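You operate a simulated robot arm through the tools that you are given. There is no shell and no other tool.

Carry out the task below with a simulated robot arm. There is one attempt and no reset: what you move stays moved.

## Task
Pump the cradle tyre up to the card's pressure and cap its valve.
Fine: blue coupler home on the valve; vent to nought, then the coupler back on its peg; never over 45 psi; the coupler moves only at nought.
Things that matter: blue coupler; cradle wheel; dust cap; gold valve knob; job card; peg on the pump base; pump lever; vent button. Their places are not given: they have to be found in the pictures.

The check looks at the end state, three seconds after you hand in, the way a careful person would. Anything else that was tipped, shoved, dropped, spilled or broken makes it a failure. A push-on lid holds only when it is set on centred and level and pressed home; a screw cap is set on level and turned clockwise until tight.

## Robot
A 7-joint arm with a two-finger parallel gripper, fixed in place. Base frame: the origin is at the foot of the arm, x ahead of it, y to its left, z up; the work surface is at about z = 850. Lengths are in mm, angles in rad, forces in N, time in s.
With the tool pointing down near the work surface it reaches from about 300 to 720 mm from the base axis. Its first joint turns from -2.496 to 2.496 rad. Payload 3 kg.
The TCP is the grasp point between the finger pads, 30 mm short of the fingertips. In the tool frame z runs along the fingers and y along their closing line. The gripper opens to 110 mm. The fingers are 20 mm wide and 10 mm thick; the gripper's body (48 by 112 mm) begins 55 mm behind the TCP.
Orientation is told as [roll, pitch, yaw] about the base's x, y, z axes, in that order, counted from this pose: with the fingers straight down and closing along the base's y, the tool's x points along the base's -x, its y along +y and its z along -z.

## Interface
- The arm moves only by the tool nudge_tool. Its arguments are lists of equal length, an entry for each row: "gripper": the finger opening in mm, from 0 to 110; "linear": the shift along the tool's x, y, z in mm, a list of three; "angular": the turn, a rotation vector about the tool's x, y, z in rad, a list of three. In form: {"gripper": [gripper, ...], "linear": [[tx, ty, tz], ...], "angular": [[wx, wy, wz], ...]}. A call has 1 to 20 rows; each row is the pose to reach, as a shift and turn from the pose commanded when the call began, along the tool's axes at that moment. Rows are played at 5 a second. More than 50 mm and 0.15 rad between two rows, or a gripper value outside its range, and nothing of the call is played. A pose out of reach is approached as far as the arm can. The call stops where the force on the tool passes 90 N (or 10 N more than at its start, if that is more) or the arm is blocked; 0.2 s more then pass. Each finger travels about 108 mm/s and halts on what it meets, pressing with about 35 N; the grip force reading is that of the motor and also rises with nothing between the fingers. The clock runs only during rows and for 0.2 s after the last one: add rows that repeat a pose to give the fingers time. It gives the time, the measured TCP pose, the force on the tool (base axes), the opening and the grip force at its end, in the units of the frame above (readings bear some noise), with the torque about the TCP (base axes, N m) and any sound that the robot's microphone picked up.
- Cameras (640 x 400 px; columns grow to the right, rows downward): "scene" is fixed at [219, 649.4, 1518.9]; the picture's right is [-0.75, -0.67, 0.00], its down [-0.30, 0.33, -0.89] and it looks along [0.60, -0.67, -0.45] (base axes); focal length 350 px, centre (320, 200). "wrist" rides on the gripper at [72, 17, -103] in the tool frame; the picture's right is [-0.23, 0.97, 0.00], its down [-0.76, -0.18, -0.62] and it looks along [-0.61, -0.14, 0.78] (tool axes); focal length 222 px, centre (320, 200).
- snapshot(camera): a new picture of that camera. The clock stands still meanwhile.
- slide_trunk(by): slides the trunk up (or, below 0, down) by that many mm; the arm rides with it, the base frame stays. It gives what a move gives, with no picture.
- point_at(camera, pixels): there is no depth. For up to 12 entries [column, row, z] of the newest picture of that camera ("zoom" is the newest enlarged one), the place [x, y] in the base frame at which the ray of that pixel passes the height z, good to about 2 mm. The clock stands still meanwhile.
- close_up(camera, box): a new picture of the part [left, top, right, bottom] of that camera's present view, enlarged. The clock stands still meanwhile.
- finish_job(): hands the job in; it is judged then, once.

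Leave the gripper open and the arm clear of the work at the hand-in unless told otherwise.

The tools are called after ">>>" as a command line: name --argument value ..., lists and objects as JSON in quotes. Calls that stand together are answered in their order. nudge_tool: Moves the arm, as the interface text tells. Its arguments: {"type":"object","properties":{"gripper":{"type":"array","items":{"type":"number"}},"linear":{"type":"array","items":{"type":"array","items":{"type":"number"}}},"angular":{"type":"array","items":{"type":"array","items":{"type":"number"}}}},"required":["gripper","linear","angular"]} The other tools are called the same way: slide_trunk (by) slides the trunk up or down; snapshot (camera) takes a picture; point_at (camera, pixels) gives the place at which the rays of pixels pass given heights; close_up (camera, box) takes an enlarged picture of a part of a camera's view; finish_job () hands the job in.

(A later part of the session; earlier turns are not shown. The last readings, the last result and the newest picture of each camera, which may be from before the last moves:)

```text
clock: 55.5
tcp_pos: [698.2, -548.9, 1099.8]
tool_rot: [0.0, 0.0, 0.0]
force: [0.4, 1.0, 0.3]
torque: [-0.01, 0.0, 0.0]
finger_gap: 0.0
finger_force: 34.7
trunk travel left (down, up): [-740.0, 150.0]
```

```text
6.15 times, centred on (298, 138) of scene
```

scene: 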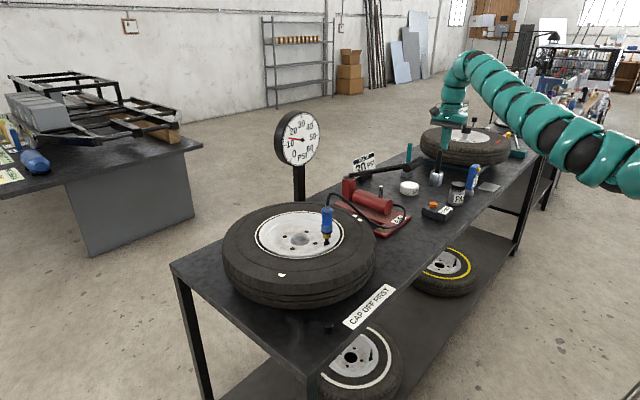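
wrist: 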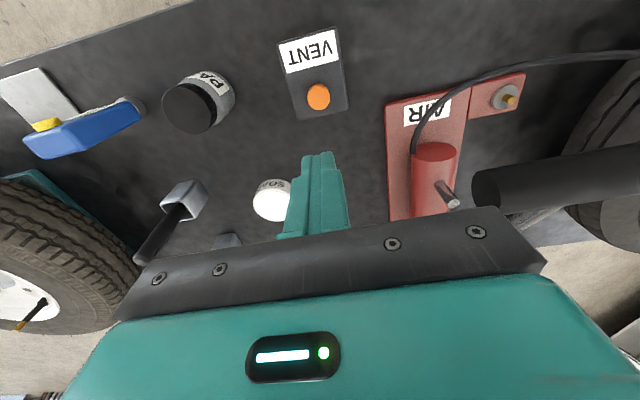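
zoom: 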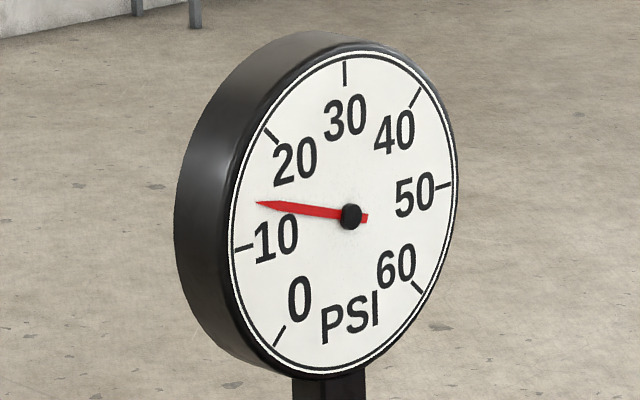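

The gauge shows about 14.5 psi, since the brush pumped it slightly. Now the button is at wrist (318,96); I'll locate it.

>>> point_at --camera "wrist" --pixels '[[318, 97, 898], [318, 97, 905]]'

>>> nudge_tool --gripper '[0, 0, 0, 0, 0]' --linear '[[-1, 0, 40], [-2, 0, 80], [-2, 0, 120], [-2, 0, 145], [-2, 0, 155]]' --angular '[[0, 0, 0], [0, 0, 0], [0, 0, 0], [0, 0, 0], [0, 0, 0]]'

>>> snapshot --camera "wrist"

>>> close_up --camera "scene" --box '[395, 140, 475, 225]'

```text
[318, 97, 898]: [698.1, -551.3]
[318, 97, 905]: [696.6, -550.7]
```

```text
clock: 56.7
tcp_pos: [692.7, -544.0, 955.9]
tool_rot: [0.0, 0.0, -0.001]
force: [1.0, 0.0, 0.7]
torque: [0.0, 0.0, 0.02]
finger_gap: 0.0
finger_force: 35.3
out of reach, approached as far as the arm can: row 3, 4, 5
trunk travel left (down, up): [-740.0, 150.0]
```

```text
taken
```

wrist: 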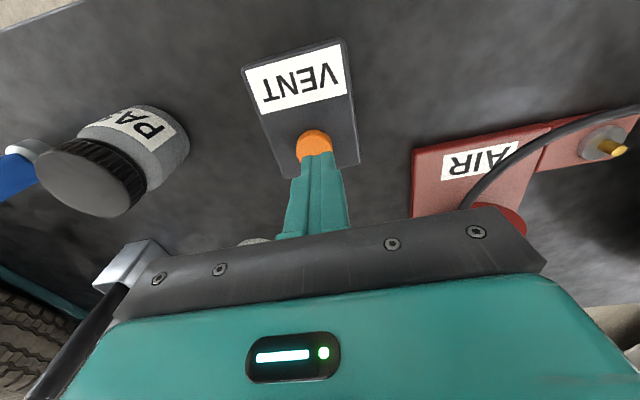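

```text
4.71 times, centred on (435, 182) of scene
```

zoom: 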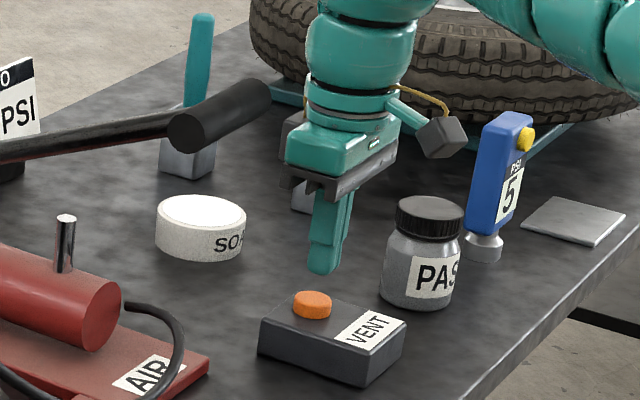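

This is at the reach limit for this trunk height. I'll raise the tool back to 1100 and lower the trunk 130 mm, which puts the arm in a better posture.

>>> nudge_tool --gripper '[0, 0, 0, 0, 0]' --linear '[[0, 0, -40], [0, 0, -80], [-2, -3, -120], [-5, -6, -145], [-5, -6, -145]]' --angular '[[0, 0, 0], [0, 0, 0], [0, 0, 0], [0, 0, 0], [0, 0, 0]]'

>>> slide_trunk --by -130

>>> snapshot --camera "wrist"

>>> snapshot --camera "scene"

```text
clock: 57.9
tcp_pos: [699.0, -549.8, 1101.7]
tool_rot: [0.002, 0.0, 0.001]
force: [0.5, 0.5, 0.5]
torque: [-0.01, 0.0, 0.0]
finger_gap: 0.0
finger_force: 35.4
trunk travel left (down, up): [-740.0, 150.0]
```

```text
clock: 59.5
tcp_pos: [698.0, -548.5, 971.1]
tool_rot: [0.0, -0.001, 0.001]
force: [0.8, -0.2, 0.3]
torque: [-0.03, 0.0, -0.01]
finger_gap: 0.0
finger_force: 35.1
trunk travel left (down, up): [-610.0, 280.0]
```

```text
taken
```

wrist: 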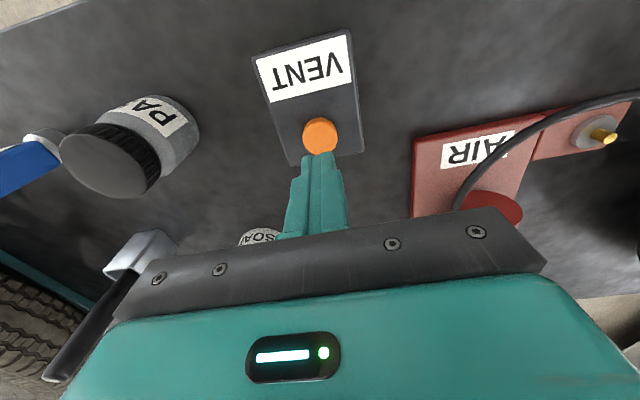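

```text
taken
```

scene: 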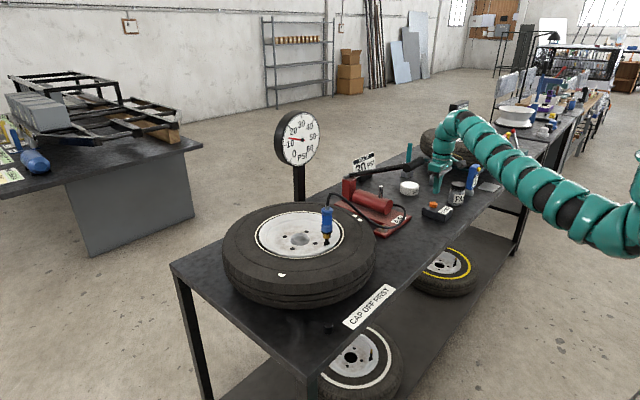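

I'm positioned right over the button with the fingertips at z≈941. Descending to press in small steps.

>>> nudge_tool --gripper '[0, 0, 0, 0, 0, 0]' --linear '[[0, -1, 15], [0, -1, 28], [0, -1, 34], [0, -1, 38], [0, -1, 42], [0, -1, 45]]' --angular '[[0, 0, 0], [0, 0, 0], [0, 0, 0], [0, 0, 0], [0, 0, 0], [0, 0, 0]]'

>>> close_up --camera "scene" --box '[270, 105, 325, 170]'

>>> close_up --camera "scene" --box '[395, 150, 475, 225]'

```text
clock: 60.9
tcp_pos: [697.6, -550.9, 926.7]
tool_rot: [-0.001, 0.0, -0.001]
force: [0.6, -0.5, 0.5]
torque: [-0.01, -0.05, -0.02]
finger_gap: 0.2
finger_force: 34.6
trunk travel left (down, up): [-610.0, 280.0]
```

```text
6.15 times, centred on (298, 138) of scene
```

zoom: 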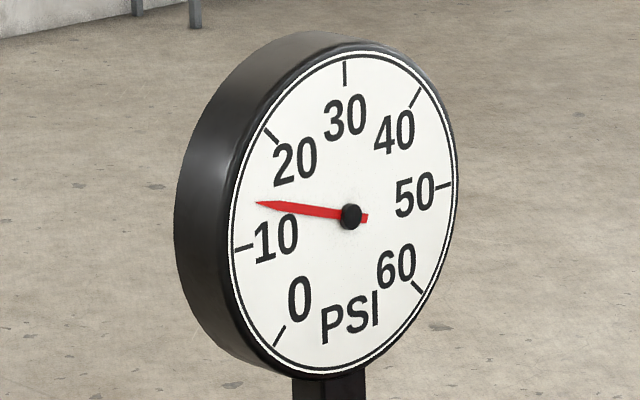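

```text
5.33 times, centred on (435, 188) of scene
```

zoom: 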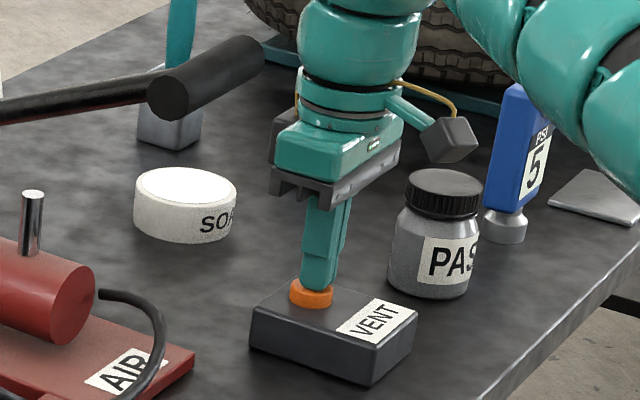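

The tip is right at the button top. Pressing a few mm more.

>>> nudge_tool --gripper '[0, 0, 0]' --linear '[[0, 0, 3], [0, 0, 6], [0, 0, 9]]' --angular '[[0, 0, 0], [0, 0, 0], [0, 0, 0]]'

>>> close_up --camera "scene" --box '[270, 105, 325, 170]'

>>> close_up --camera "scene" --box '[395, 150, 475, 225]'

```text
clock: 61.7
tcp_pos: [696.2, -550.7, 920.3]
tool_rot: [-0.001, -0.003, -0.002]
force: [1.0, -1.1, 13.4]
torque: [-0.03, -0.06, -0.06]
finger_gap: 0.0
finger_force: 35.7
trunk travel left (down, up): [-610.0, 280.0]
heard: click
```

```text
6.15 times, centred on (298, 138) of scene
```

zoom: 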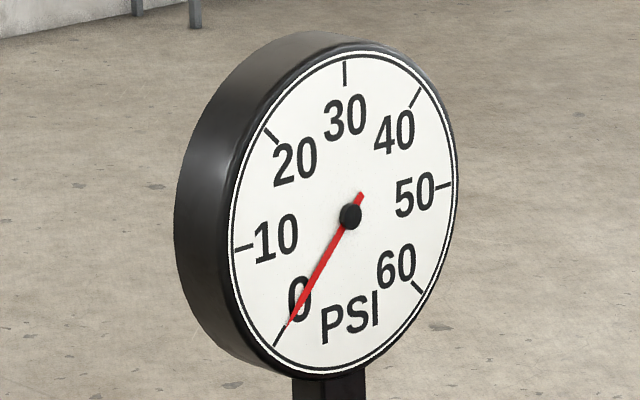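

```text
5.33 times, centred on (435, 188) of scene
```

zoom: 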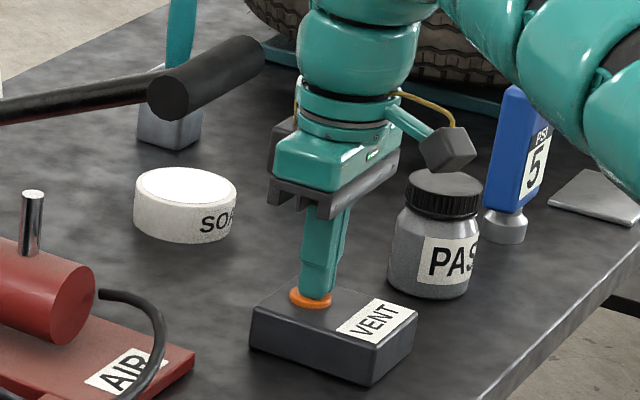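

A click, and the gauge dropped to 0. I'll release the button, rise, restore the trunk height, and see whether the gauge creeps back.

>>> nudge_tool --gripper '[0, 0, 0, 0]' --linear '[[0, 0, -10], [0, 0, -30], [0, 0, -53], [0, 0, -53]]' --angular '[[0, 0, 0], [0, 0, 0], [0, 0, 0], [0, 0, 0]]'

>>> slide_trunk --by 130

>>> close_up --camera "scene" --box '[270, 105, 325, 170]'

```text
clock: 62.7
tcp_pos: [696.6, -552.9, 969.6]
tool_rot: [0.001, -0.001, -0.001]
force: [-0.6, 0.5, -0.1]
torque: [0.01, -0.01, -0.01]
finger_gap: 0.1
finger_force: 34.9
trunk travel left (down, up): [-610.0, 280.0]
```

```text
clock: 64.3
tcp_pos: [696.6, -551.2, 1100.4]
tool_rot: [0.0, -0.001, 0.0]
force: [0.4, 0.2, 0.5]
torque: [0.01, 0.0, 0.0]
finger_gap: 0.1
finger_force: 35.2
trunk travel left (down, up): [-740.0, 150.0]
```

```text
6.15 times, centred on (298, 138) of scene
```

zoom: 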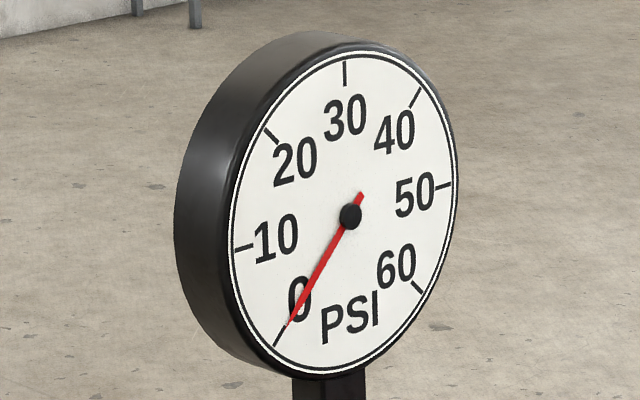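

The gauge stays at 0. Now I'll return to the lever with yaw +90, so the housing sits on the far side and suits both lever and vent, and straddle the grip's +y end again for a short test stroke.

>>> nudge_tool --gripper '[0, 0, 0, 20, 40, 50, 50, 50, 50, 50, 50, 50]' --linear '[[0, 10, -25], [-2, 20, -50], [-5, 35, -68], [-8, 50, -68], [-12, 70, -68], [-16, 90, -68], [-20, 110, -68], [-24, 130, -68], [-27, 150, -68], [-30, 165, -68], [-32, 178, -68], [-32, 185, -68]]' --angular '[[0, 0, -0.14], [0, 0, -0.28], [0, 0, -0.42], [0, 0, -0.56], [0, 0, -0.7], [0, 0, -0.84], [0, 0, -0.98], [0, 0, -1.12], [0, 0, -1.26], [0, 0, -1.4], [0, 0, -1.5], [0, 0, -1.571]]'

>>> snapshot --camera "wrist"

>>> snapshot --camera "scene"

```text
clock: 66.9
tcp_pos: [728.8, -367.1, 1168.5]
tool_rot: [0.0, 0.001, 1.573]
force: [1.2, -0.1, 0.2]
torque: [0.0, 0.04, 0.01]
finger_gap: 50.1
finger_force: 0.0
trunk travel left (down, up): [-740.0, 150.0]
```

```text
taken
```

wrist: 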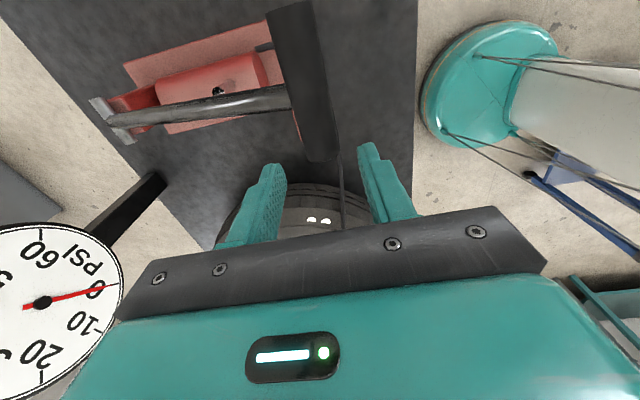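

```text
taken
```

scene: 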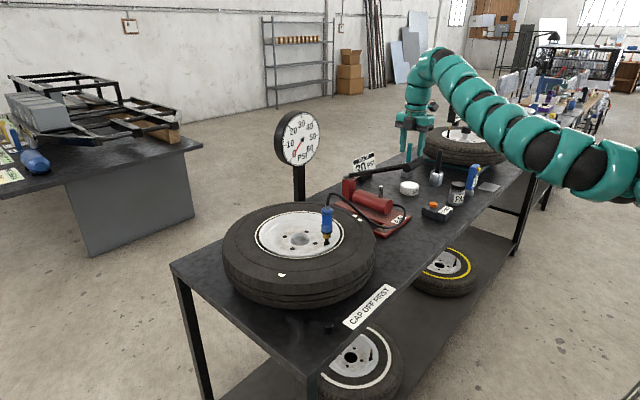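

The grip end (wrist 322,160) is centred between the fingers, and the gauge is visible too. I'll descend and do a short ~30 mm press.

>>> nudge_tool --gripper '[50, 50, 50, 50, 50, 50, 50]' --linear '[[0, 0, 30], [0, 0, 60], [0, 0, 85], [0, 0, 100], [0, 2, 112], [0, 4, 124], [0, 6, 136]]' --angular '[[0, 0, 0], [0, 0, 0], [0, 0, 0], [0, 0, 0], [0, 0, 0], [0, 0, 0], [0, 0, 0]]'

>>> close_up --camera "scene" --box '[270, 105, 325, 170]'

>>> close_up --camera "scene" --box '[340, 100, 460, 220]'

```text
clock: 68.5
tcp_pos: [723.8, -366.2, 1032.5]
tool_rot: [-0.003, 0.001, 1.571]
force: [0.0, -1.3, 0.8]
torque: [0.03, -0.03, 0.0]
finger_gap: 50.0
finger_force: 0.0
trunk travel left (down, up): [-740.0, 150.0]
```

```text
6.15 times, centred on (298, 138) of scene
```

zoom: 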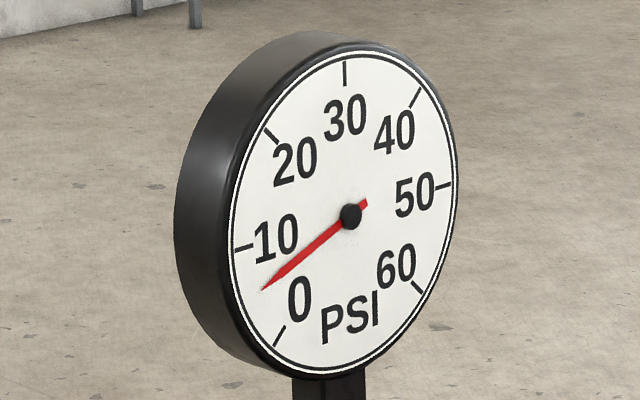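

```text
3.33 times, centred on (400, 160) of scene
```

zoom: 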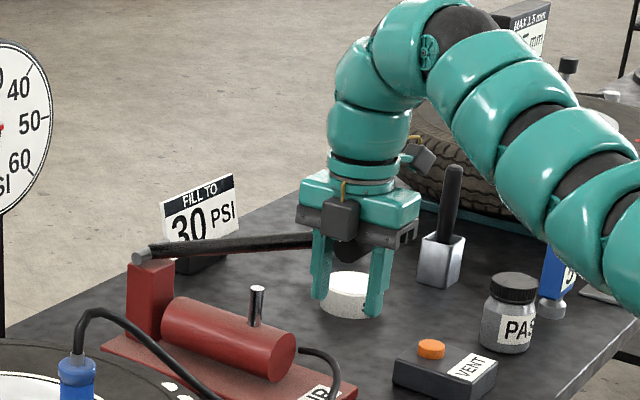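

About 5 psi after a 32 mm press. Continuing the stroke will show whether it climbs quickly toward the earlier 14.5 (tyre kept its air) or slowly as the first time (tyre was vented too).

>>> nudge_tool --gripper '[50, 50, 50]' --linear '[[0, 2, 10], [0, 4, 20], [0, 6, 30]]' --angular '[[0, 0, 0], [0, 0, 0], [0, 0, 0]]'

>>> close_up --camera "scene" --box '[270, 105, 325, 170]'

```text
clock: 69.3
tcp_pos: [716.3, -365.8, 1001.8]
tool_rot: [0.001, 0.0, 1.568]
force: [-2.4, 0.4, 3.2]
torque: [-0.04, -0.09, -0.01]
finger_gap: 50.1
finger_force: 0.0
trunk travel left (down, up): [-740.0, 150.0]
```

```text
6.15 times, centred on (298, 138) of scene
```

zoom: 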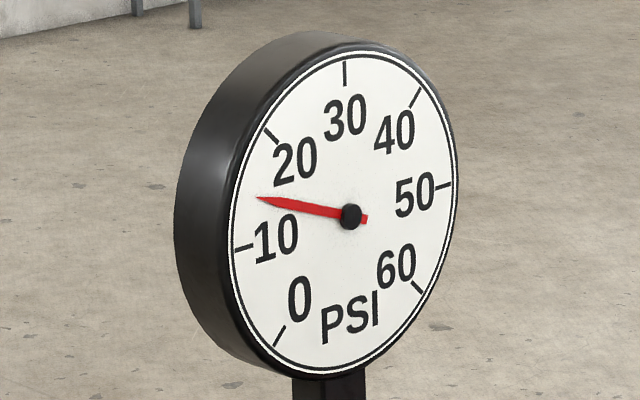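

It climbed quickly to ~15 psi, so the tyre kept its air and the vent empties only the line. The valve is holding. I'll finish this stroke and do another full one, then read.

>>> nudge_tool --gripper '[50, 50, 50, 50, 50, 50, 50, 50, 50, 50, 50]' --linear '[[0, 2, 18], [0, 4, 36], [0, 6, 52], [0, 8, 68], [0, 7, 50], [0, 5, 30], [0, 0, 5], [0, -4, -20], [0, -8, -45], [0, -12, -66], [0, -12, -66]]' --angular '[[0, 0, 0], [0, 0, 0], [0, 0, 0], [0, 0, 0], [0, 0, 0], [0, 0, 0], [0, 0, 0], [0, 0, 0], [0, 0, 0], [0, 0, 0], [0, 0, 0]]'

>>> close_up --camera "scene" --box '[270, 105, 325, 170]'

```text
clock: 71.7
tcp_pos: [729.7, -366.4, 1069.2]
tool_rot: [0.0, 0.001, 1.572]
force: [-0.2, 0.4, -0.7]
torque: [-0.01, 0.05, -0.01]
finger_gap: 50.2
finger_force: 0.0
trunk travel left (down, up): [-740.0, 150.0]
```

```text
6.15 times, centred on (298, 138) of scene
```

zoom: 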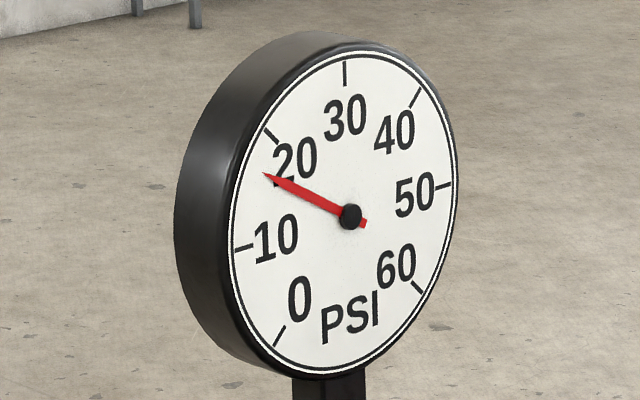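

About 18 psi. Another full stroke.

>>> nudge_tool --gripper '[50, 50, 50, 50, 50, 50, 50, 50, 50, 50, 50, 50, 50, 50, 50]' --linear '[[0, 4, 20], [0, 8, 40], [0, 11, 60], [0, 14, 80], [0, 17, 100], [0, 18, 115], [0, 19, 126], [0, 20, 136], [0, 19, 115], [0, 15, 90], [0, 12, 65], [0, 8, 40], [0, 4, 20], [0, 0, 0], [0, 0, 0]]' --angular '[[0, 0, 0], [0, 0, 0], [0, 0, 0], [0, 0, 0], [0, 0, 0], [0, 0, 0], [0, 0, 0], [0, 0, 0], [0, 0, 0], [0, 0, 0], [0, 0, 0], [0, 0, 0], [0, 0, 0], [0, 0, 0], [0, 0, 0]]'

>>> close_up --camera "scene" --box '[270, 105, 325, 170]'

```text
clock: 74.9
tcp_pos: [729.8, -366.2, 1069.1]
tool_rot: [0.002, 0.001, 1.57]
force: [-1.2, 0.2, 0.3]
torque: [0.01, 0.01, 0.01]
finger_gap: 50.0
finger_force: 0.0
trunk travel left (down, up): [-740.0, 150.0]
```

```text
6.15 times, centred on (298, 138) of scene
```

zoom: 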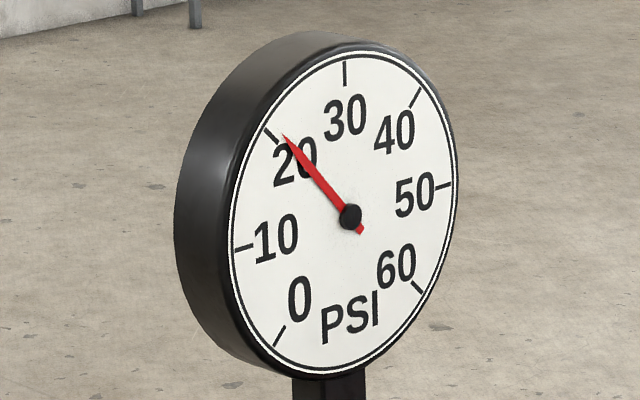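

About 21.5 psi. Another full stroke.

>>> nudge_tool --gripper '[50, 50, 50, 50, 50, 50, 50, 50, 50, 50, 50, 50, 50, 50, 50]' --linear '[[0, 4, 20], [0, 8, 40], [0, 11, 60], [0, 14, 80], [0, 17, 100], [0, 18, 115], [0, 19, 126], [0, 20, 136], [0, 19, 115], [0, 15, 90], [0, 12, 65], [0, 8, 40], [0, 4, 20], [0, 0, 0], [0, 0, 0]]' --angular '[[0, 0, 0], [0, 0, 0], [0, 0, 0], [0, 0, 0], [0, 0, 0], [0, 0, 0], [0, 0, 0], [0, 0, 0], [0, 0, 0], [0, 0, 0], [0, 0, 0], [0, 0, 0], [0, 0, 0], [0, 0, 0], [0, 0, 0]]'

>>> close_up --camera "scene" --box '[270, 105, 325, 170]'

```text
clock: 78.1
tcp_pos: [729.0, -365.5, 1068.7]
tool_rot: [0.001, 0.001, 1.57]
force: [-0.2, -0.1, 0.1]
torque: [0.0, -0.01, 0.0]
finger_gap: 50.3
finger_force: 0.1
trunk travel left (down, up): [-740.0, 150.0]
```

```text
6.15 times, centred on (298, 138) of scene
```

zoom: 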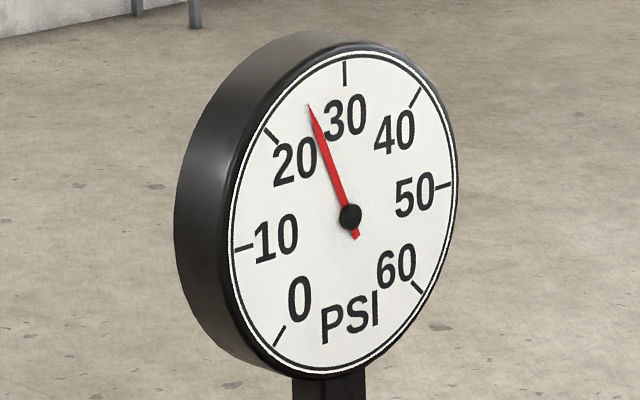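

By dial geometry the needle is at about 24.6 psi, and each stroke adds about 3.9. Another full stroke should give ~28.5.

>>> nudge_tool --gripper '[50, 50, 50, 50, 50, 50, 50, 50, 50, 50, 50, 50, 50, 50, 50]' --linear '[[0, 4, 20], [0, 8, 40], [0, 11, 60], [0, 14, 80], [0, 17, 100], [0, 18, 115], [0, 19, 126], [0, 20, 136], [0, 19, 115], [0, 15, 90], [0, 12, 65], [0, 8, 40], [0, 4, 20], [0, 0, 0], [0, 0, 0]]' --angular '[[0, 0, 0], [0, 0, 0], [0, 0, 0], [0, 0, 0], [0, 0, 0], [0, 0, 0], [0, 0, 0], [0, 0, 0], [0, 0, 0], [0, 0, 0], [0, 0, 0], [0, 0, 0], [0, 0, 0], [0, 0, 0], [0, 0, 0]]'

>>> close_up --camera "scene" --box '[276, 110, 320, 165]'

```text
clock: 81.3
tcp_pos: [728.9, -366.9, 1068.1]
tool_rot: [0.0, -0.001, 1.571]
force: [0.1, -0.3, -0.2]
torque: [0.0, 0.03, 0.03]
finger_gap: 50.3
finger_force: 0.0
trunk travel left (down, up): [-740.0, 150.0]
```

```text
7.27 times, centred on (298, 138) of scene
```

zoom: 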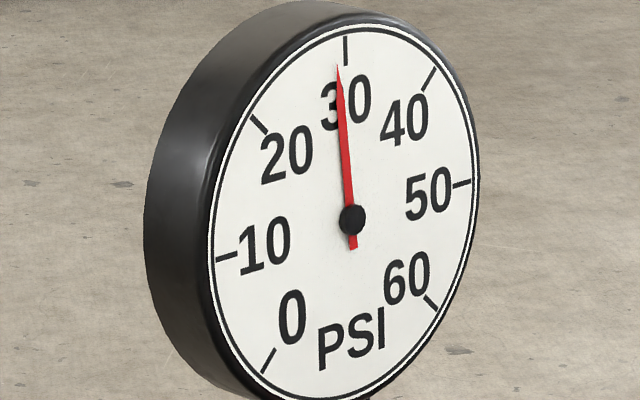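

Geometry gives about 28.2 psi. I need about +1.8, so I'll press part of a stroke (~55 mm) and read while holding.

>>> nudge_tool --gripper '[50, 50, 50, 50]' --linear '[[0, 4, 20], [0, 8, 40], [0, 10, 55], [0, 10, 55]]' --angular '[[0, 0, 0], [0, 0, 0], [0, 0, 0], [0, 0, 0]]'

>>> close_up --camera "scene" --box '[276, 110, 320, 165]'

```text
clock: 82.3
tcp_pos: [719.0, -367.8, 1013.9]
tool_rot: [0.001, 0.001, 1.571]
force: [-0.6, 0.0, 2.2]
torque: [0.05, -0.02, -0.04]
finger_gap: 50.1
finger_force: 0.0
trunk travel left (down, up): [-740.0, 150.0]
```

```text
7.27 times, centred on (298, 138) of scene
```

zoom: 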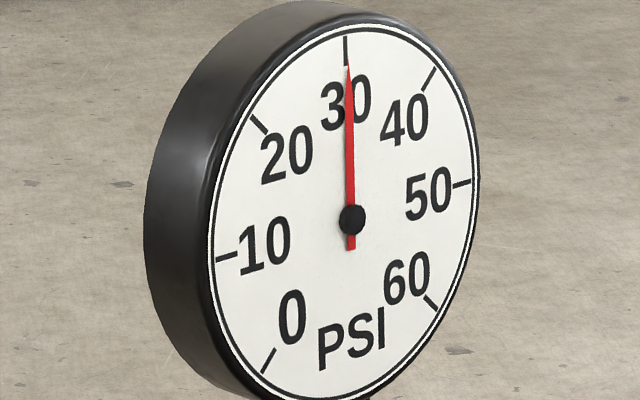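

About 29.3 psi. Pressing about 22 mm more.

>>> nudge_tool --gripper '[50, 50, 50]' --linear '[[0, 2, 12], [0, 4, 22], [0, 4, 22]]' --angular '[[0, 0, 0], [0, 0, 0], [0, 0, 0]]'

>>> close_up --camera "scene" --box '[276, 110, 320, 165]'

>>> snapshot --camera "wrist"

```text
clock: 83.1
tcp_pos: [714.1, -366.4, 992.6]
tool_rot: [-0.001, 0.0, 1.571]
force: [-2.5, -0.6, 2.7]
torque: [0.02, -0.11, -0.01]
finger_gap: 50.0
finger_force: 0.1
trunk travel left (down, up): [-740.0, 150.0]
```

```text
7.27 times, centred on (298, 138) of scene
```

zoom: 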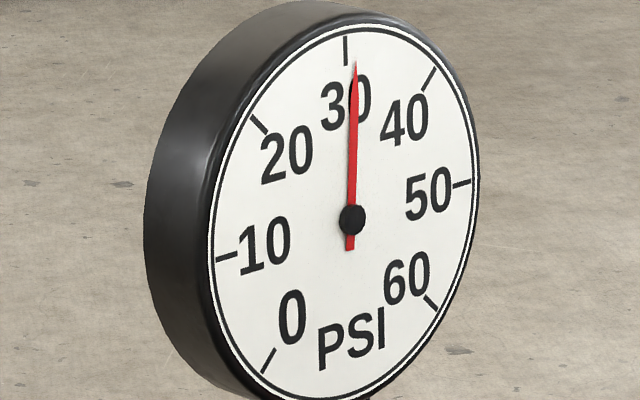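

```text
taken
```

wrist: 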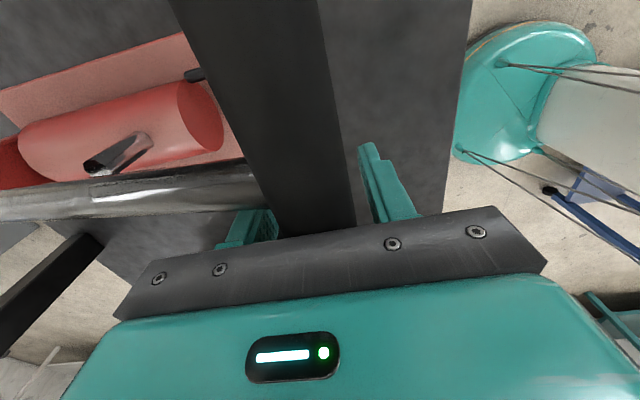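

The needle is at 30.0–30.1 psi. I'll let the lever return gently and re-read.

>>> nudge_tool --gripper '[50, 50, 50, 50, 50, 50, 50, 50, 50]' --linear '[[0, -4, -20], [0, -8, -45], [0, -13, -70], [0, -15, -90], [0, -15, -125], [0, -15, -160], [0, -15, -172], [0, -15, -172], [0, -15, -172]]' --angular '[[0, 0, 0], [0, 0, 0], [0, 0, 0], [0, 0, 0], [0, 0, 0], [0, 0, 0], [0, 0, 0], [0, 0, 0], [0, 0, 0]]'

>>> close_up --camera "scene" --box '[276, 110, 320, 165]'

>>> close_up --camera "scene" --box '[300, 180, 360, 260]'

```text
clock: 85.1
tcp_pos: [729.8, -366.0, 1163.7]
tool_rot: [0.0, 0.0, 1.572]
force: [-0.7, -0.3, -0.1]
torque: [-0.03, 0.0, 0.03]
finger_gap: 50.0
finger_force: 0.1
trunk travel left (down, up): [-740.0, 150.0]
```

```text
7.27 times, centred on (298, 138) of scene
```

zoom: 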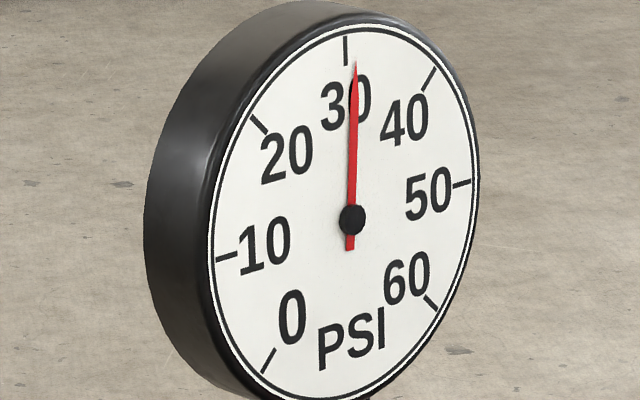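

```text
5.00 times, centred on (330, 220) of scene
```

zoom: 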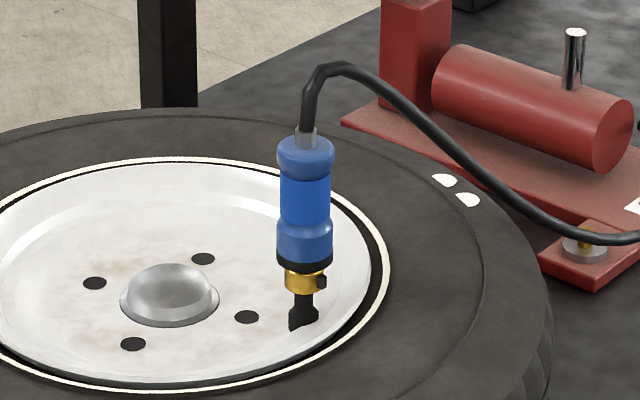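

It's steady at 30. The vent only empties the line, so next I'll go press it. Gripper closed, moving over to the button at (698,-550).

>>> nudge_tool --gripper '[50, 50, 50, 30, 10, 0, 0, 0, 0]' --linear '[[35, 5, 0], [70, 12, 0], [105, 20, 0], [135, 25, 0], [155, 28, 10], [170, 30, 25], [180, 31, 45], [184, 31, 64], [184, 31, 64]]' --angular '[[0, 0, 0], [0, 0, 0], [0, 0, 0], [0, 0, 0], [0, 0, 0], [0, 0, 0], [0, 0, 0], [0, 0, 0], [0, 0, 0]]'

>>> slide_trunk --by -130

>>> snapshot --camera "wrist"

>>> close_up --camera "scene" --box '[395, 150, 475, 225]'

```text
clock: 87.1
tcp_pos: [698.2, -550.8, 1099.0]
tool_rot: [0.001, 0.002, 1.572]
force: [-1.0, 0.2, -1.2]
torque: [0.03, -0.01, -0.01]
finger_gap: 0.0
finger_force: 35.4
trunk travel left (down, up): [-740.0, 150.0]
```

```text
clock: 88.6
tcp_pos: [698.2, -551.1, 969.7]
tool_rot: [0.001, 0.0, 1.569]
force: [-0.8, 0.0, 0.4]
torque: [-0.01, 0.02, 0.02]
finger_gap: 0.0
finger_force: 35.6
trunk travel left (down, up): [-610.0, 280.0]
```

```text
taken
```

wrist: 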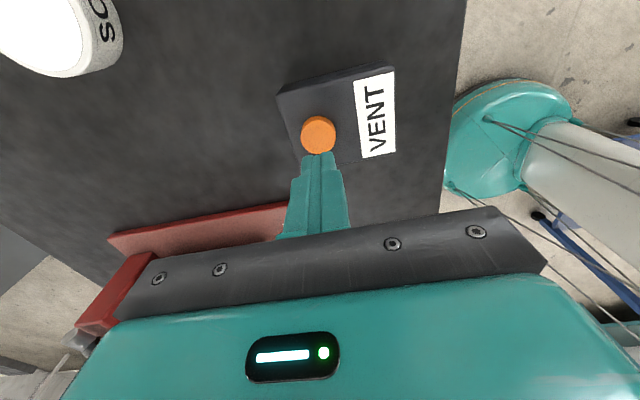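

```text
5.33 times, centred on (435, 188) of scene
```

zoom: 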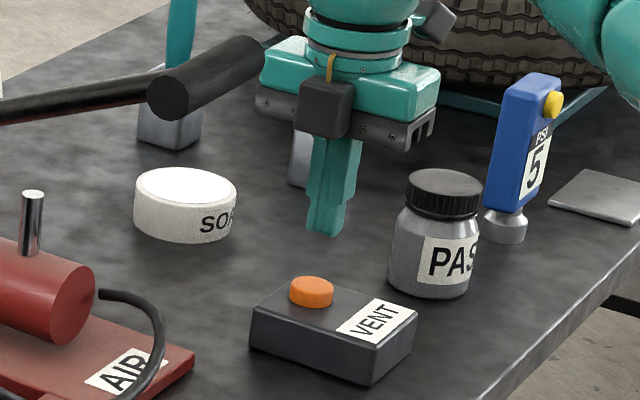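

The button is directly ahead of the closed fingertips. Descend and press until the click.

>>> nudge_tool --gripper '[0, 0, 0, 0, 0, 0, 0, 0]' --linear '[[0, 0, 15], [0, 0, 28], [0, 0, 36], [0, 0, 42], [0, 0, 46], [0, 0, 50], [0, 0, 53], [0, 0, 53]]' --angular '[[0, 0, 0], [0, 0, 0], [0, 0, 0], [0, 0, 0], [0, 0, 0], [0, 0, 0], [0, 0, 0], [0, 0, 0]]'

>>> close_up --camera "scene" --box '[276, 110, 320, 165]'

>>> close_up --camera "scene" --box '[395, 150, 475, 225]'

```text
clock: 90.4
tcp_pos: [697.9, -550.8, 919.2]
tool_rot: [-0.004, 0.003, 1.57]
force: [4.2, -3.2, 20.1]
torque: [-0.09, -0.13, 0.02]
finger_gap: 0.1
finger_force: 35.0
trunk travel left (down, up): [-610.0, 280.0]
heard: click
```

```text
7.27 times, centred on (298, 138) of scene
```

zoom: 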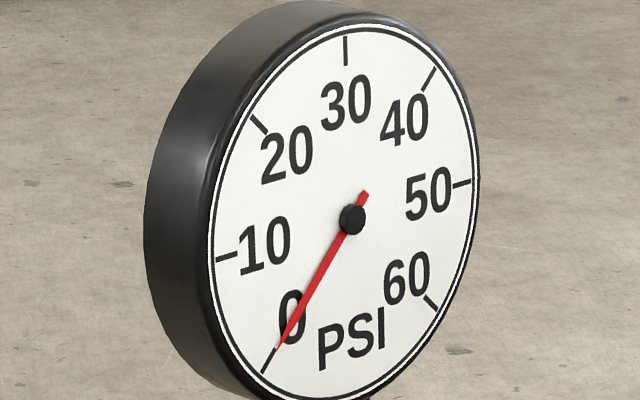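

```text
5.33 times, centred on (435, 188) of scene
```

zoom: 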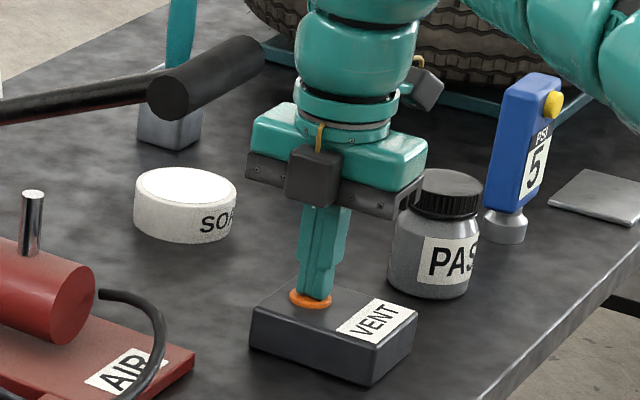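

Click again, and the gauge is at 0. I'll release, rise, and raise the trunk back.

>>> nudge_tool --gripper '[0, 0, 0, 0, 0]' --linear '[[0, 0, 0], [0, 0, -10], [0, 0, -30], [0, 0, -53], [0, 0, -53]]' --angular '[[0, 0, 0], [0, 0, 0], [0, 0, 0], [0, 0, 0], [0, 0, 0]]'

>>> slide_trunk --by 130

>>> close_up --camera "scene" --box '[276, 110, 320, 165]'

```text
clock: 91.6
tcp_pos: [697.4, -550.5, 968.7]
tool_rot: [0.003, -0.003, 1.57]
force: [-0.3, 0.0, 0.2]
torque: [0.04, -0.02, 0.01]
finger_gap: 0.0
finger_force: 34.7
trunk travel left (down, up): [-610.0, 280.0]
```

```text
clock: 93.2
tcp_pos: [697.3, -549.7, 1098.8]
tool_rot: [0.0, 0.0, 1.571]
force: [-0.4, -0.5, -0.6]
torque: [-0.01, -0.01, 0.01]
finger_gap: 0.0
finger_force: 35.0
trunk travel left (down, up): [-740.0, 150.0]
```

```text
7.27 times, centred on (298, 138) of scene
```

zoom: 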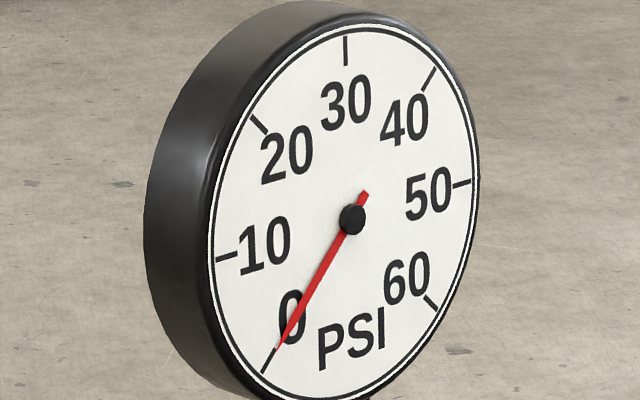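

Still 0. Now to take the coupler off the valve: I'll travel back over the bench, turning toward yaw -90 in two calls.

>>> nudge_tool --gripper '[0, 0, 0, 0, 0, 20, 40, 60, 70, 70, 70, 70]' --linear '[[-10, -2, -25], [-20, -5, -50], [-35, -8, -72], [-60, -12, -80], [-90, -16, -80], [-120, -20, -80], [-150, -25, -80], [-180, -30, -80], [-210, -35, -80], [-240, -40, -80], [-270, -43, -80], [-300, -45, -80]]' --angular '[[0, 0, 0.13], [0, 0, 0.26], [0, 0, 0.4], [0, 0, 0.54], [0, 0, 0.68], [0, 0, 0.82], [0, 0, 0.96], [0, 0, 1.1], [0, 0, 1.24], [0, 0, 1.38], [0, 0, 1.48], [0, 0, 1.571]]'

```text
clock: 95.8
tcp_pos: [743.1, -249.8, 1179.3]
tool_rot: [-0.002, 0.0, -0.002]
force: [0.2, 0.2, 0.7]
torque: [-0.06, -0.01, 0.0]
finger_gap: 70.0
finger_force: 0.1
trunk travel left (down, up): [-740.0, 150.0]
```

Now the second half of the turn, over to the valve.

>>> nudge_tool --gripper '[70, 70, 70, 70, 70, 70, 70, 70, 70, 70, 70, 70]' --linear '[[-2, 22, -8], [-5, 44, -8], [-8, 66, -8], [-10, 88, -8], [-13, 110, -8], [-15, 132, -8], [-18, 154, -8], [-20, 176, -8], [-23, 198, -8], [-25, 220, -8], [-27, 240, -8], [-28.5, 255, -8]]' --angular '[[0, 0, 0.13], [0, 0, 0.26], [0, 0, 0.4], [0, 0, 0.54], [0, 0, 0.68], [0, 0, 0.82], [0, 0, 0.96], [0, 0, 1.1], [0, 0, 1.24], [0, 0, 1.38], [0, 0, 1.48], [0, 0, 1.571]]'

>>> snapshot --camera "wrist"

>>> close_up --camera "scene" --box '[290, 130, 370, 250]'

```text
clock: 98.4
tcp_pos: [771.9, 6.0, 1188.8]
tool_rot: [-0.001, 0.0, -1.572]
force: [-0.7, -0.1, -0.1]
torque: [0.0, -0.01, -0.02]
finger_gap: 70.1
finger_force: 0.1
trunk travel left (down, up): [-740.0, 150.0]
```

```text
taken
```

wrist: 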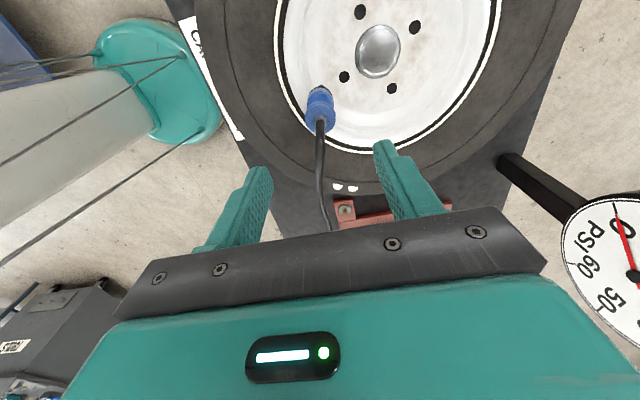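

```text
3.33 times, centred on (330, 190) of scene
```

zoom: 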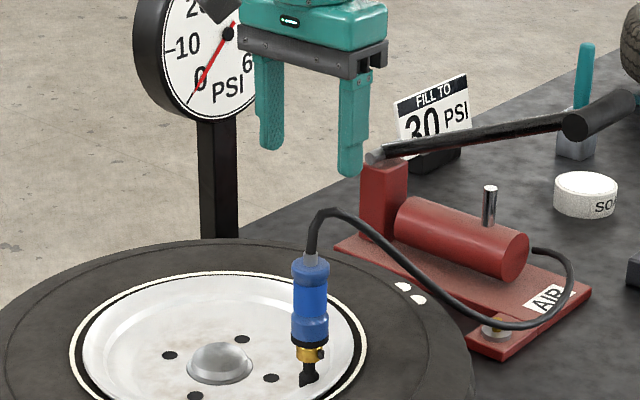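

The coupler, its hose and the fingers are aligned. I'll descend with the fingers straddling it to the earlier grip height.

>>> nudge_tool --gripper '[70, 70, 70, 70, 70, 70]' --linear '[[-1, 0, 40], [-1, 0, 75], [-1, 0, 105], [-1, 0, 125], [-1, 0, 138], [-1, 0, 142]]' --angular '[[0, 0, 0], [0, 0, 0], [0, 0, 0], [0, 0, 0], [0, 0, 0], [0, 0, 0]]'

>>> snapshot --camera "wrist"

>>> close_up --camera "scene" --box '[305, 180, 350, 250]'

```text
clock: 99.8
tcp_pos: [771.5, 2.8, 1044.9]
tool_rot: [0.001, 0.001, -1.571]
force: [-0.2, 1.2, 0.6]
torque: [-0.01, 0.01, 0.02]
finger_gap: 69.9
finger_force: 0.1
trunk travel left (down, up): [-740.0, 150.0]
```

```text
taken
```

wrist: 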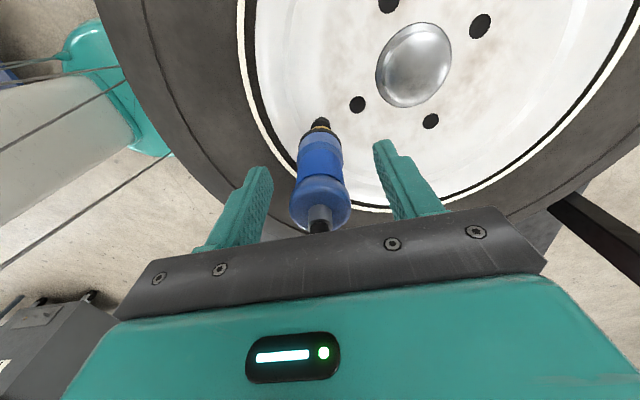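

```text
5.71 times, centred on (328, 215) of scene
```

zoom: 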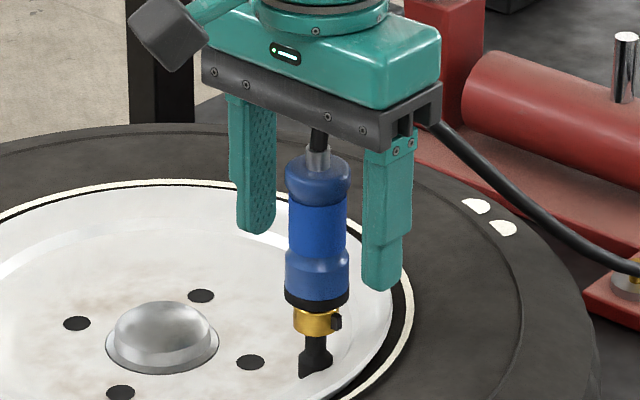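

The y is 2.8 against the earlier grip pose of 4.6, so I'll shift +1.7 mm to keep the same hand offset, then close.

>>> nudge_tool --gripper '[70, 50, 35, 25, 25, 25]' --linear '[[1.7, 0, -1], [1.7, 0, -1], [1.7, 0, -1], [1.7, 0, -1], [1.7, 0, -1], [1.7, 0, -1]]' --angular '[[0, 0, 0], [0, 0, 0], [0, 0, 0], [0, 0, 0], [0, 0, 0], [0, 0, 0]]'

>>> close_up --camera "wrist" --box '[560, 180, 640, 330]'

```text
clock: 101.2
tcp_pos: [771.2, 4.7, 1047.0]
tool_rot: [-0.001, 0.0, -1.572]
force: [-0.1, 0.1, -0.6]
torque: [0.03, 0.01, -0.01]
finger_gap: 27.9
finger_force: 35.0
trunk travel left (down, up): [-740.0, 150.0]
```

```text
2.67 times, centred on (600, 255) of wrist
```

zoom: 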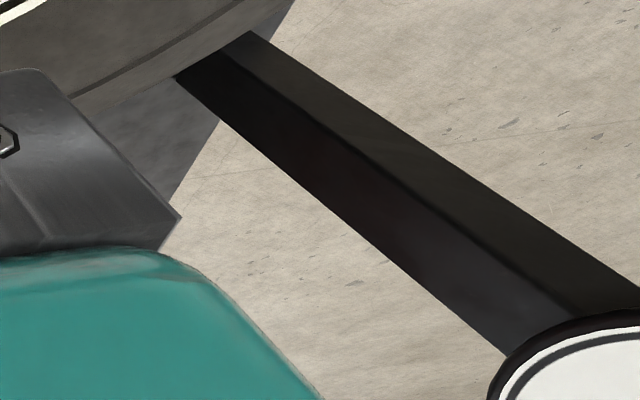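

Gripped at the same pose, with the line at 0. Lifting the coupler straight off the valve.

>>> nudge_tool --gripper '[25, 25, 25, 25, 25, 25, 25]' --linear '[[0, 0, -4], [0, 0, -10], [0, 0, -20], [0, 0, -35], [0, 0, -50], [0, 0, -71], [0, 0, -71]]' --angular '[[0, 0, 0], [0, 0, 0], [0, 0, 0], [0, 0, 0], [0, 0, 0], [0, 0, 0], [0, 0, 0]]'

>>> close_up --camera "wrist" --box '[290, 85, 350, 145]'

>>> close_up --camera "scene" --box '[300, 160, 360, 250]'

```text
clock: 102.8
tcp_pos: [772.1, 4.2, 1117.7]
tool_rot: [0.001, 0.0, -1.573]
force: [-0.3, 0.3, -0.5]
torque: [0.01, 0.01, 0.0]
finger_gap: 28.1
finger_force: 34.7
trunk travel left (down, up): [-740.0, 150.0]
```

```text
6.67 times, centred on (320, 115) of wrist
```

zoom: 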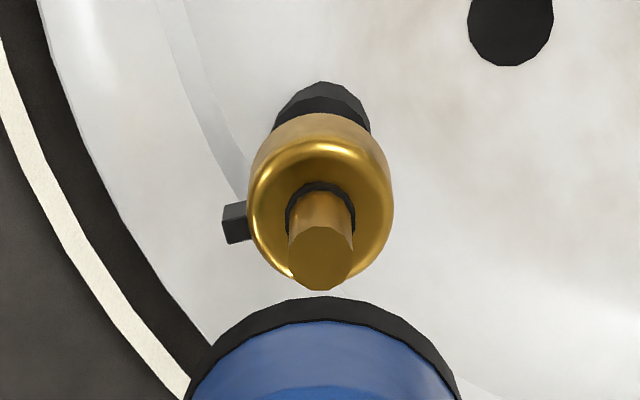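

```text
4.44 times, centred on (330, 205) of scene
```

zoom: 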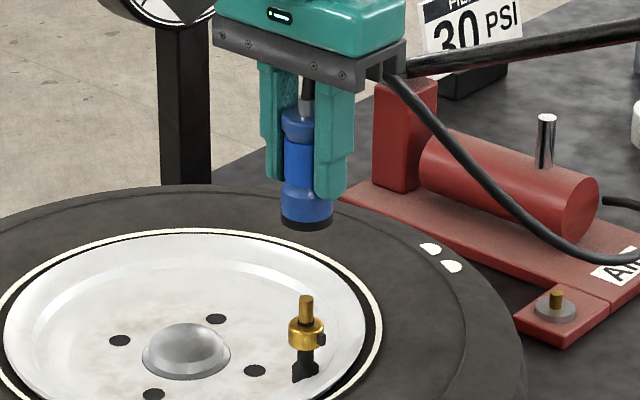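

It came off cleanly with no hiss. I'll carry it to above the peg at (765.3,-293.3), 71 mm above home.

>>> nudge_tool --gripper '[25, 25, 25, 25, 25, 25, 25, 25, 25, 25, 25, 25, 25]' --linear '[[-30, -1, -8], [-65, -2, -8], [-100, -3, -8], [-135, -3, -8], [-170, -4, -8], [-205, -5, -8], [-240, -6, -8], [-270, -6, -5], [-290, -6.7, 10], [-297.5, -6.7, 40], [-297.5, -6.7, 75], [-297.5, -6.7, 110], [-297.5, -6.7, 125]]' --angular '[[0, 0, 0], [0, 0, 0], [0, 0, 0], [0, 0, 0], [0, 0, 0], [0, 0, 0], [0, 0, 0], [0, 0, 0], [0, 0, 0], [0, 0, 0], [0, 0, 0], [0, 0, 0], [0, 0, 0]]'

>>> close_up --camera "wrist" --box '[290, 85, 350, 145]'

>>> close_up --camera "scene" --box '[365, 190, 405, 240]'

```text
clock: 105.6
tcp_pos: [765.1, -292.5, 991.9]
tool_rot: [0.0, 0.001, -1.571]
force: [-0.8, -0.4, -1.5]
torque: [-0.01, 0.01, 0.04]
finger_gap: 27.7
finger_force: 34.4
trunk travel left (down, up): [-740.0, 150.0]
```

```text
6.67 times, centred on (320, 115) of wrist
```

zoom: 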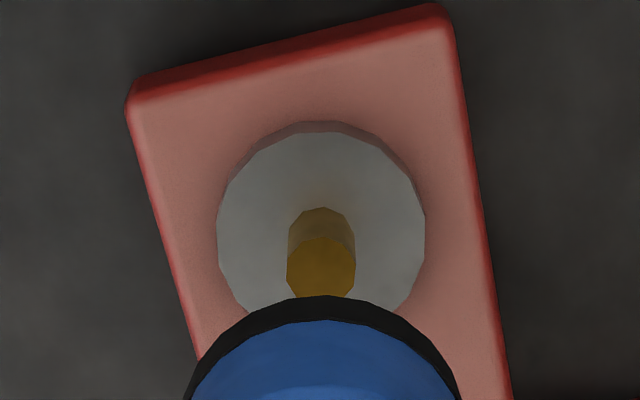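

```text
8.00 times, centred on (385, 215) of scene
```

zoom: 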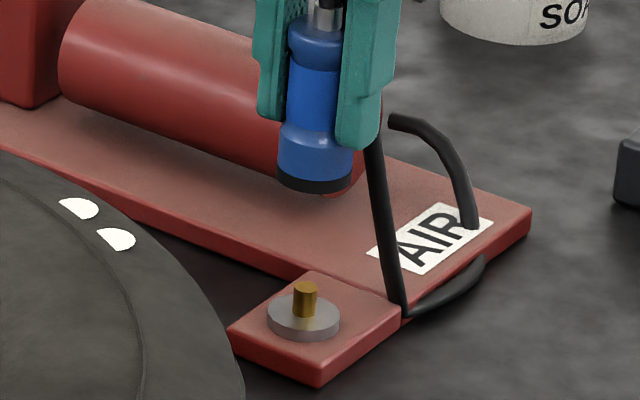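

The peg tip shows at (321,270) against the reference (325,265), so I'll trim -1 mm in y and -0.4 mm in x, then descend slowly.

>>> nudge_tool --gripper '[25, 25, 25, 25, 25, 25, 25]' --linear '[[-1, -0.4, 15], [-1, -0.4, 30], [-1, -0.4, 42], [-1, -0.4, 50], [-1, -0.4, 54], [-1, -0.4, 58], [-1, -0.4, 62]]' --angular '[[0, 0, 0], [0, 0, 0], [0, 0, 0], [0, 0, 0], [0, 0, 0], [0, 0, 0], [0, 0, 0]]'

>>> close_up --camera "scene" --box '[365, 190, 405, 240]'

```text
clock: 107.2
tcp_pos: [765.2, -292.3, 929.2]
tool_rot: [0.0, 0.001, -1.571]
force: [-0.3, 0.0, -1.3]
torque: [-0.02, -0.02, -0.03]
finger_gap: 28.1
finger_force: 34.8
trunk travel left (down, up): [-740.0, 150.0]
```

```text
8.00 times, centred on (385, 215) of scene
```

zoom: 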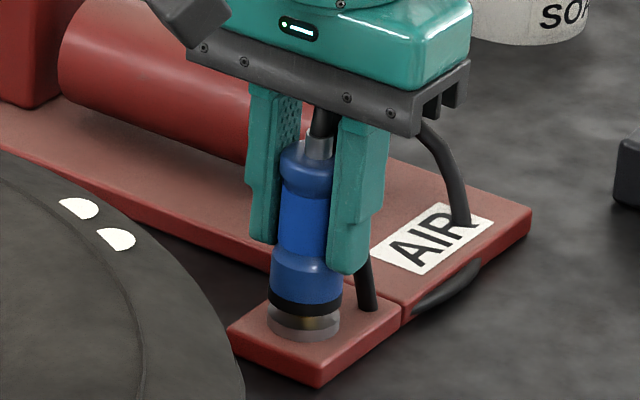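

It's sliding onto the peg freely at z 929. Pressing on to home, ~921.

>>> nudge_tool --gripper '[25, 25, 25, 25, 25, 25]' --linear '[[0, 0, 3], [0, 0, 6], [0, 0, 8], [0, 0, 10], [0, 0, 12], [0, 0, 13]]' --angular '[[0, 0, 0], [0, 0, 0], [0, 0, 0], [0, 0, 0], [0, 0, 0], [0, 0, 0]]'

>>> close_up --camera "scene" --box '[365, 190, 405, 240]'

```text
clock: 108.6
tcp_pos: [764.1, -293.8, 921.6]
tool_rot: [0.009, -0.002, -1.573]
force: [4.2, -4.7, 39.2]
torque: [-0.19, 0.29, 0.04]
finger_gap: 27.6
finger_force: 35.1
trunk travel left (down, up): [-740.0, 150.0]
```

```text
8.00 times, centred on (385, 215) of scene
```

zoom: 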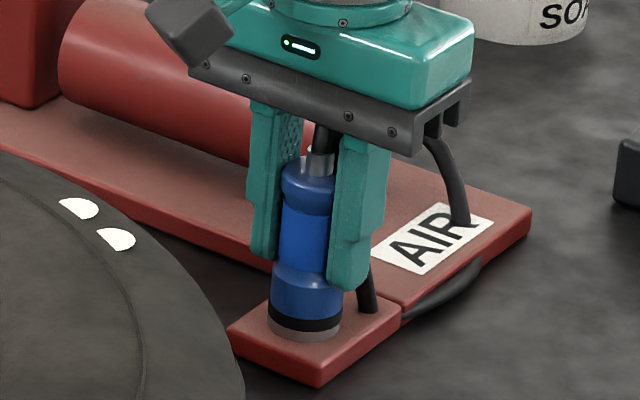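

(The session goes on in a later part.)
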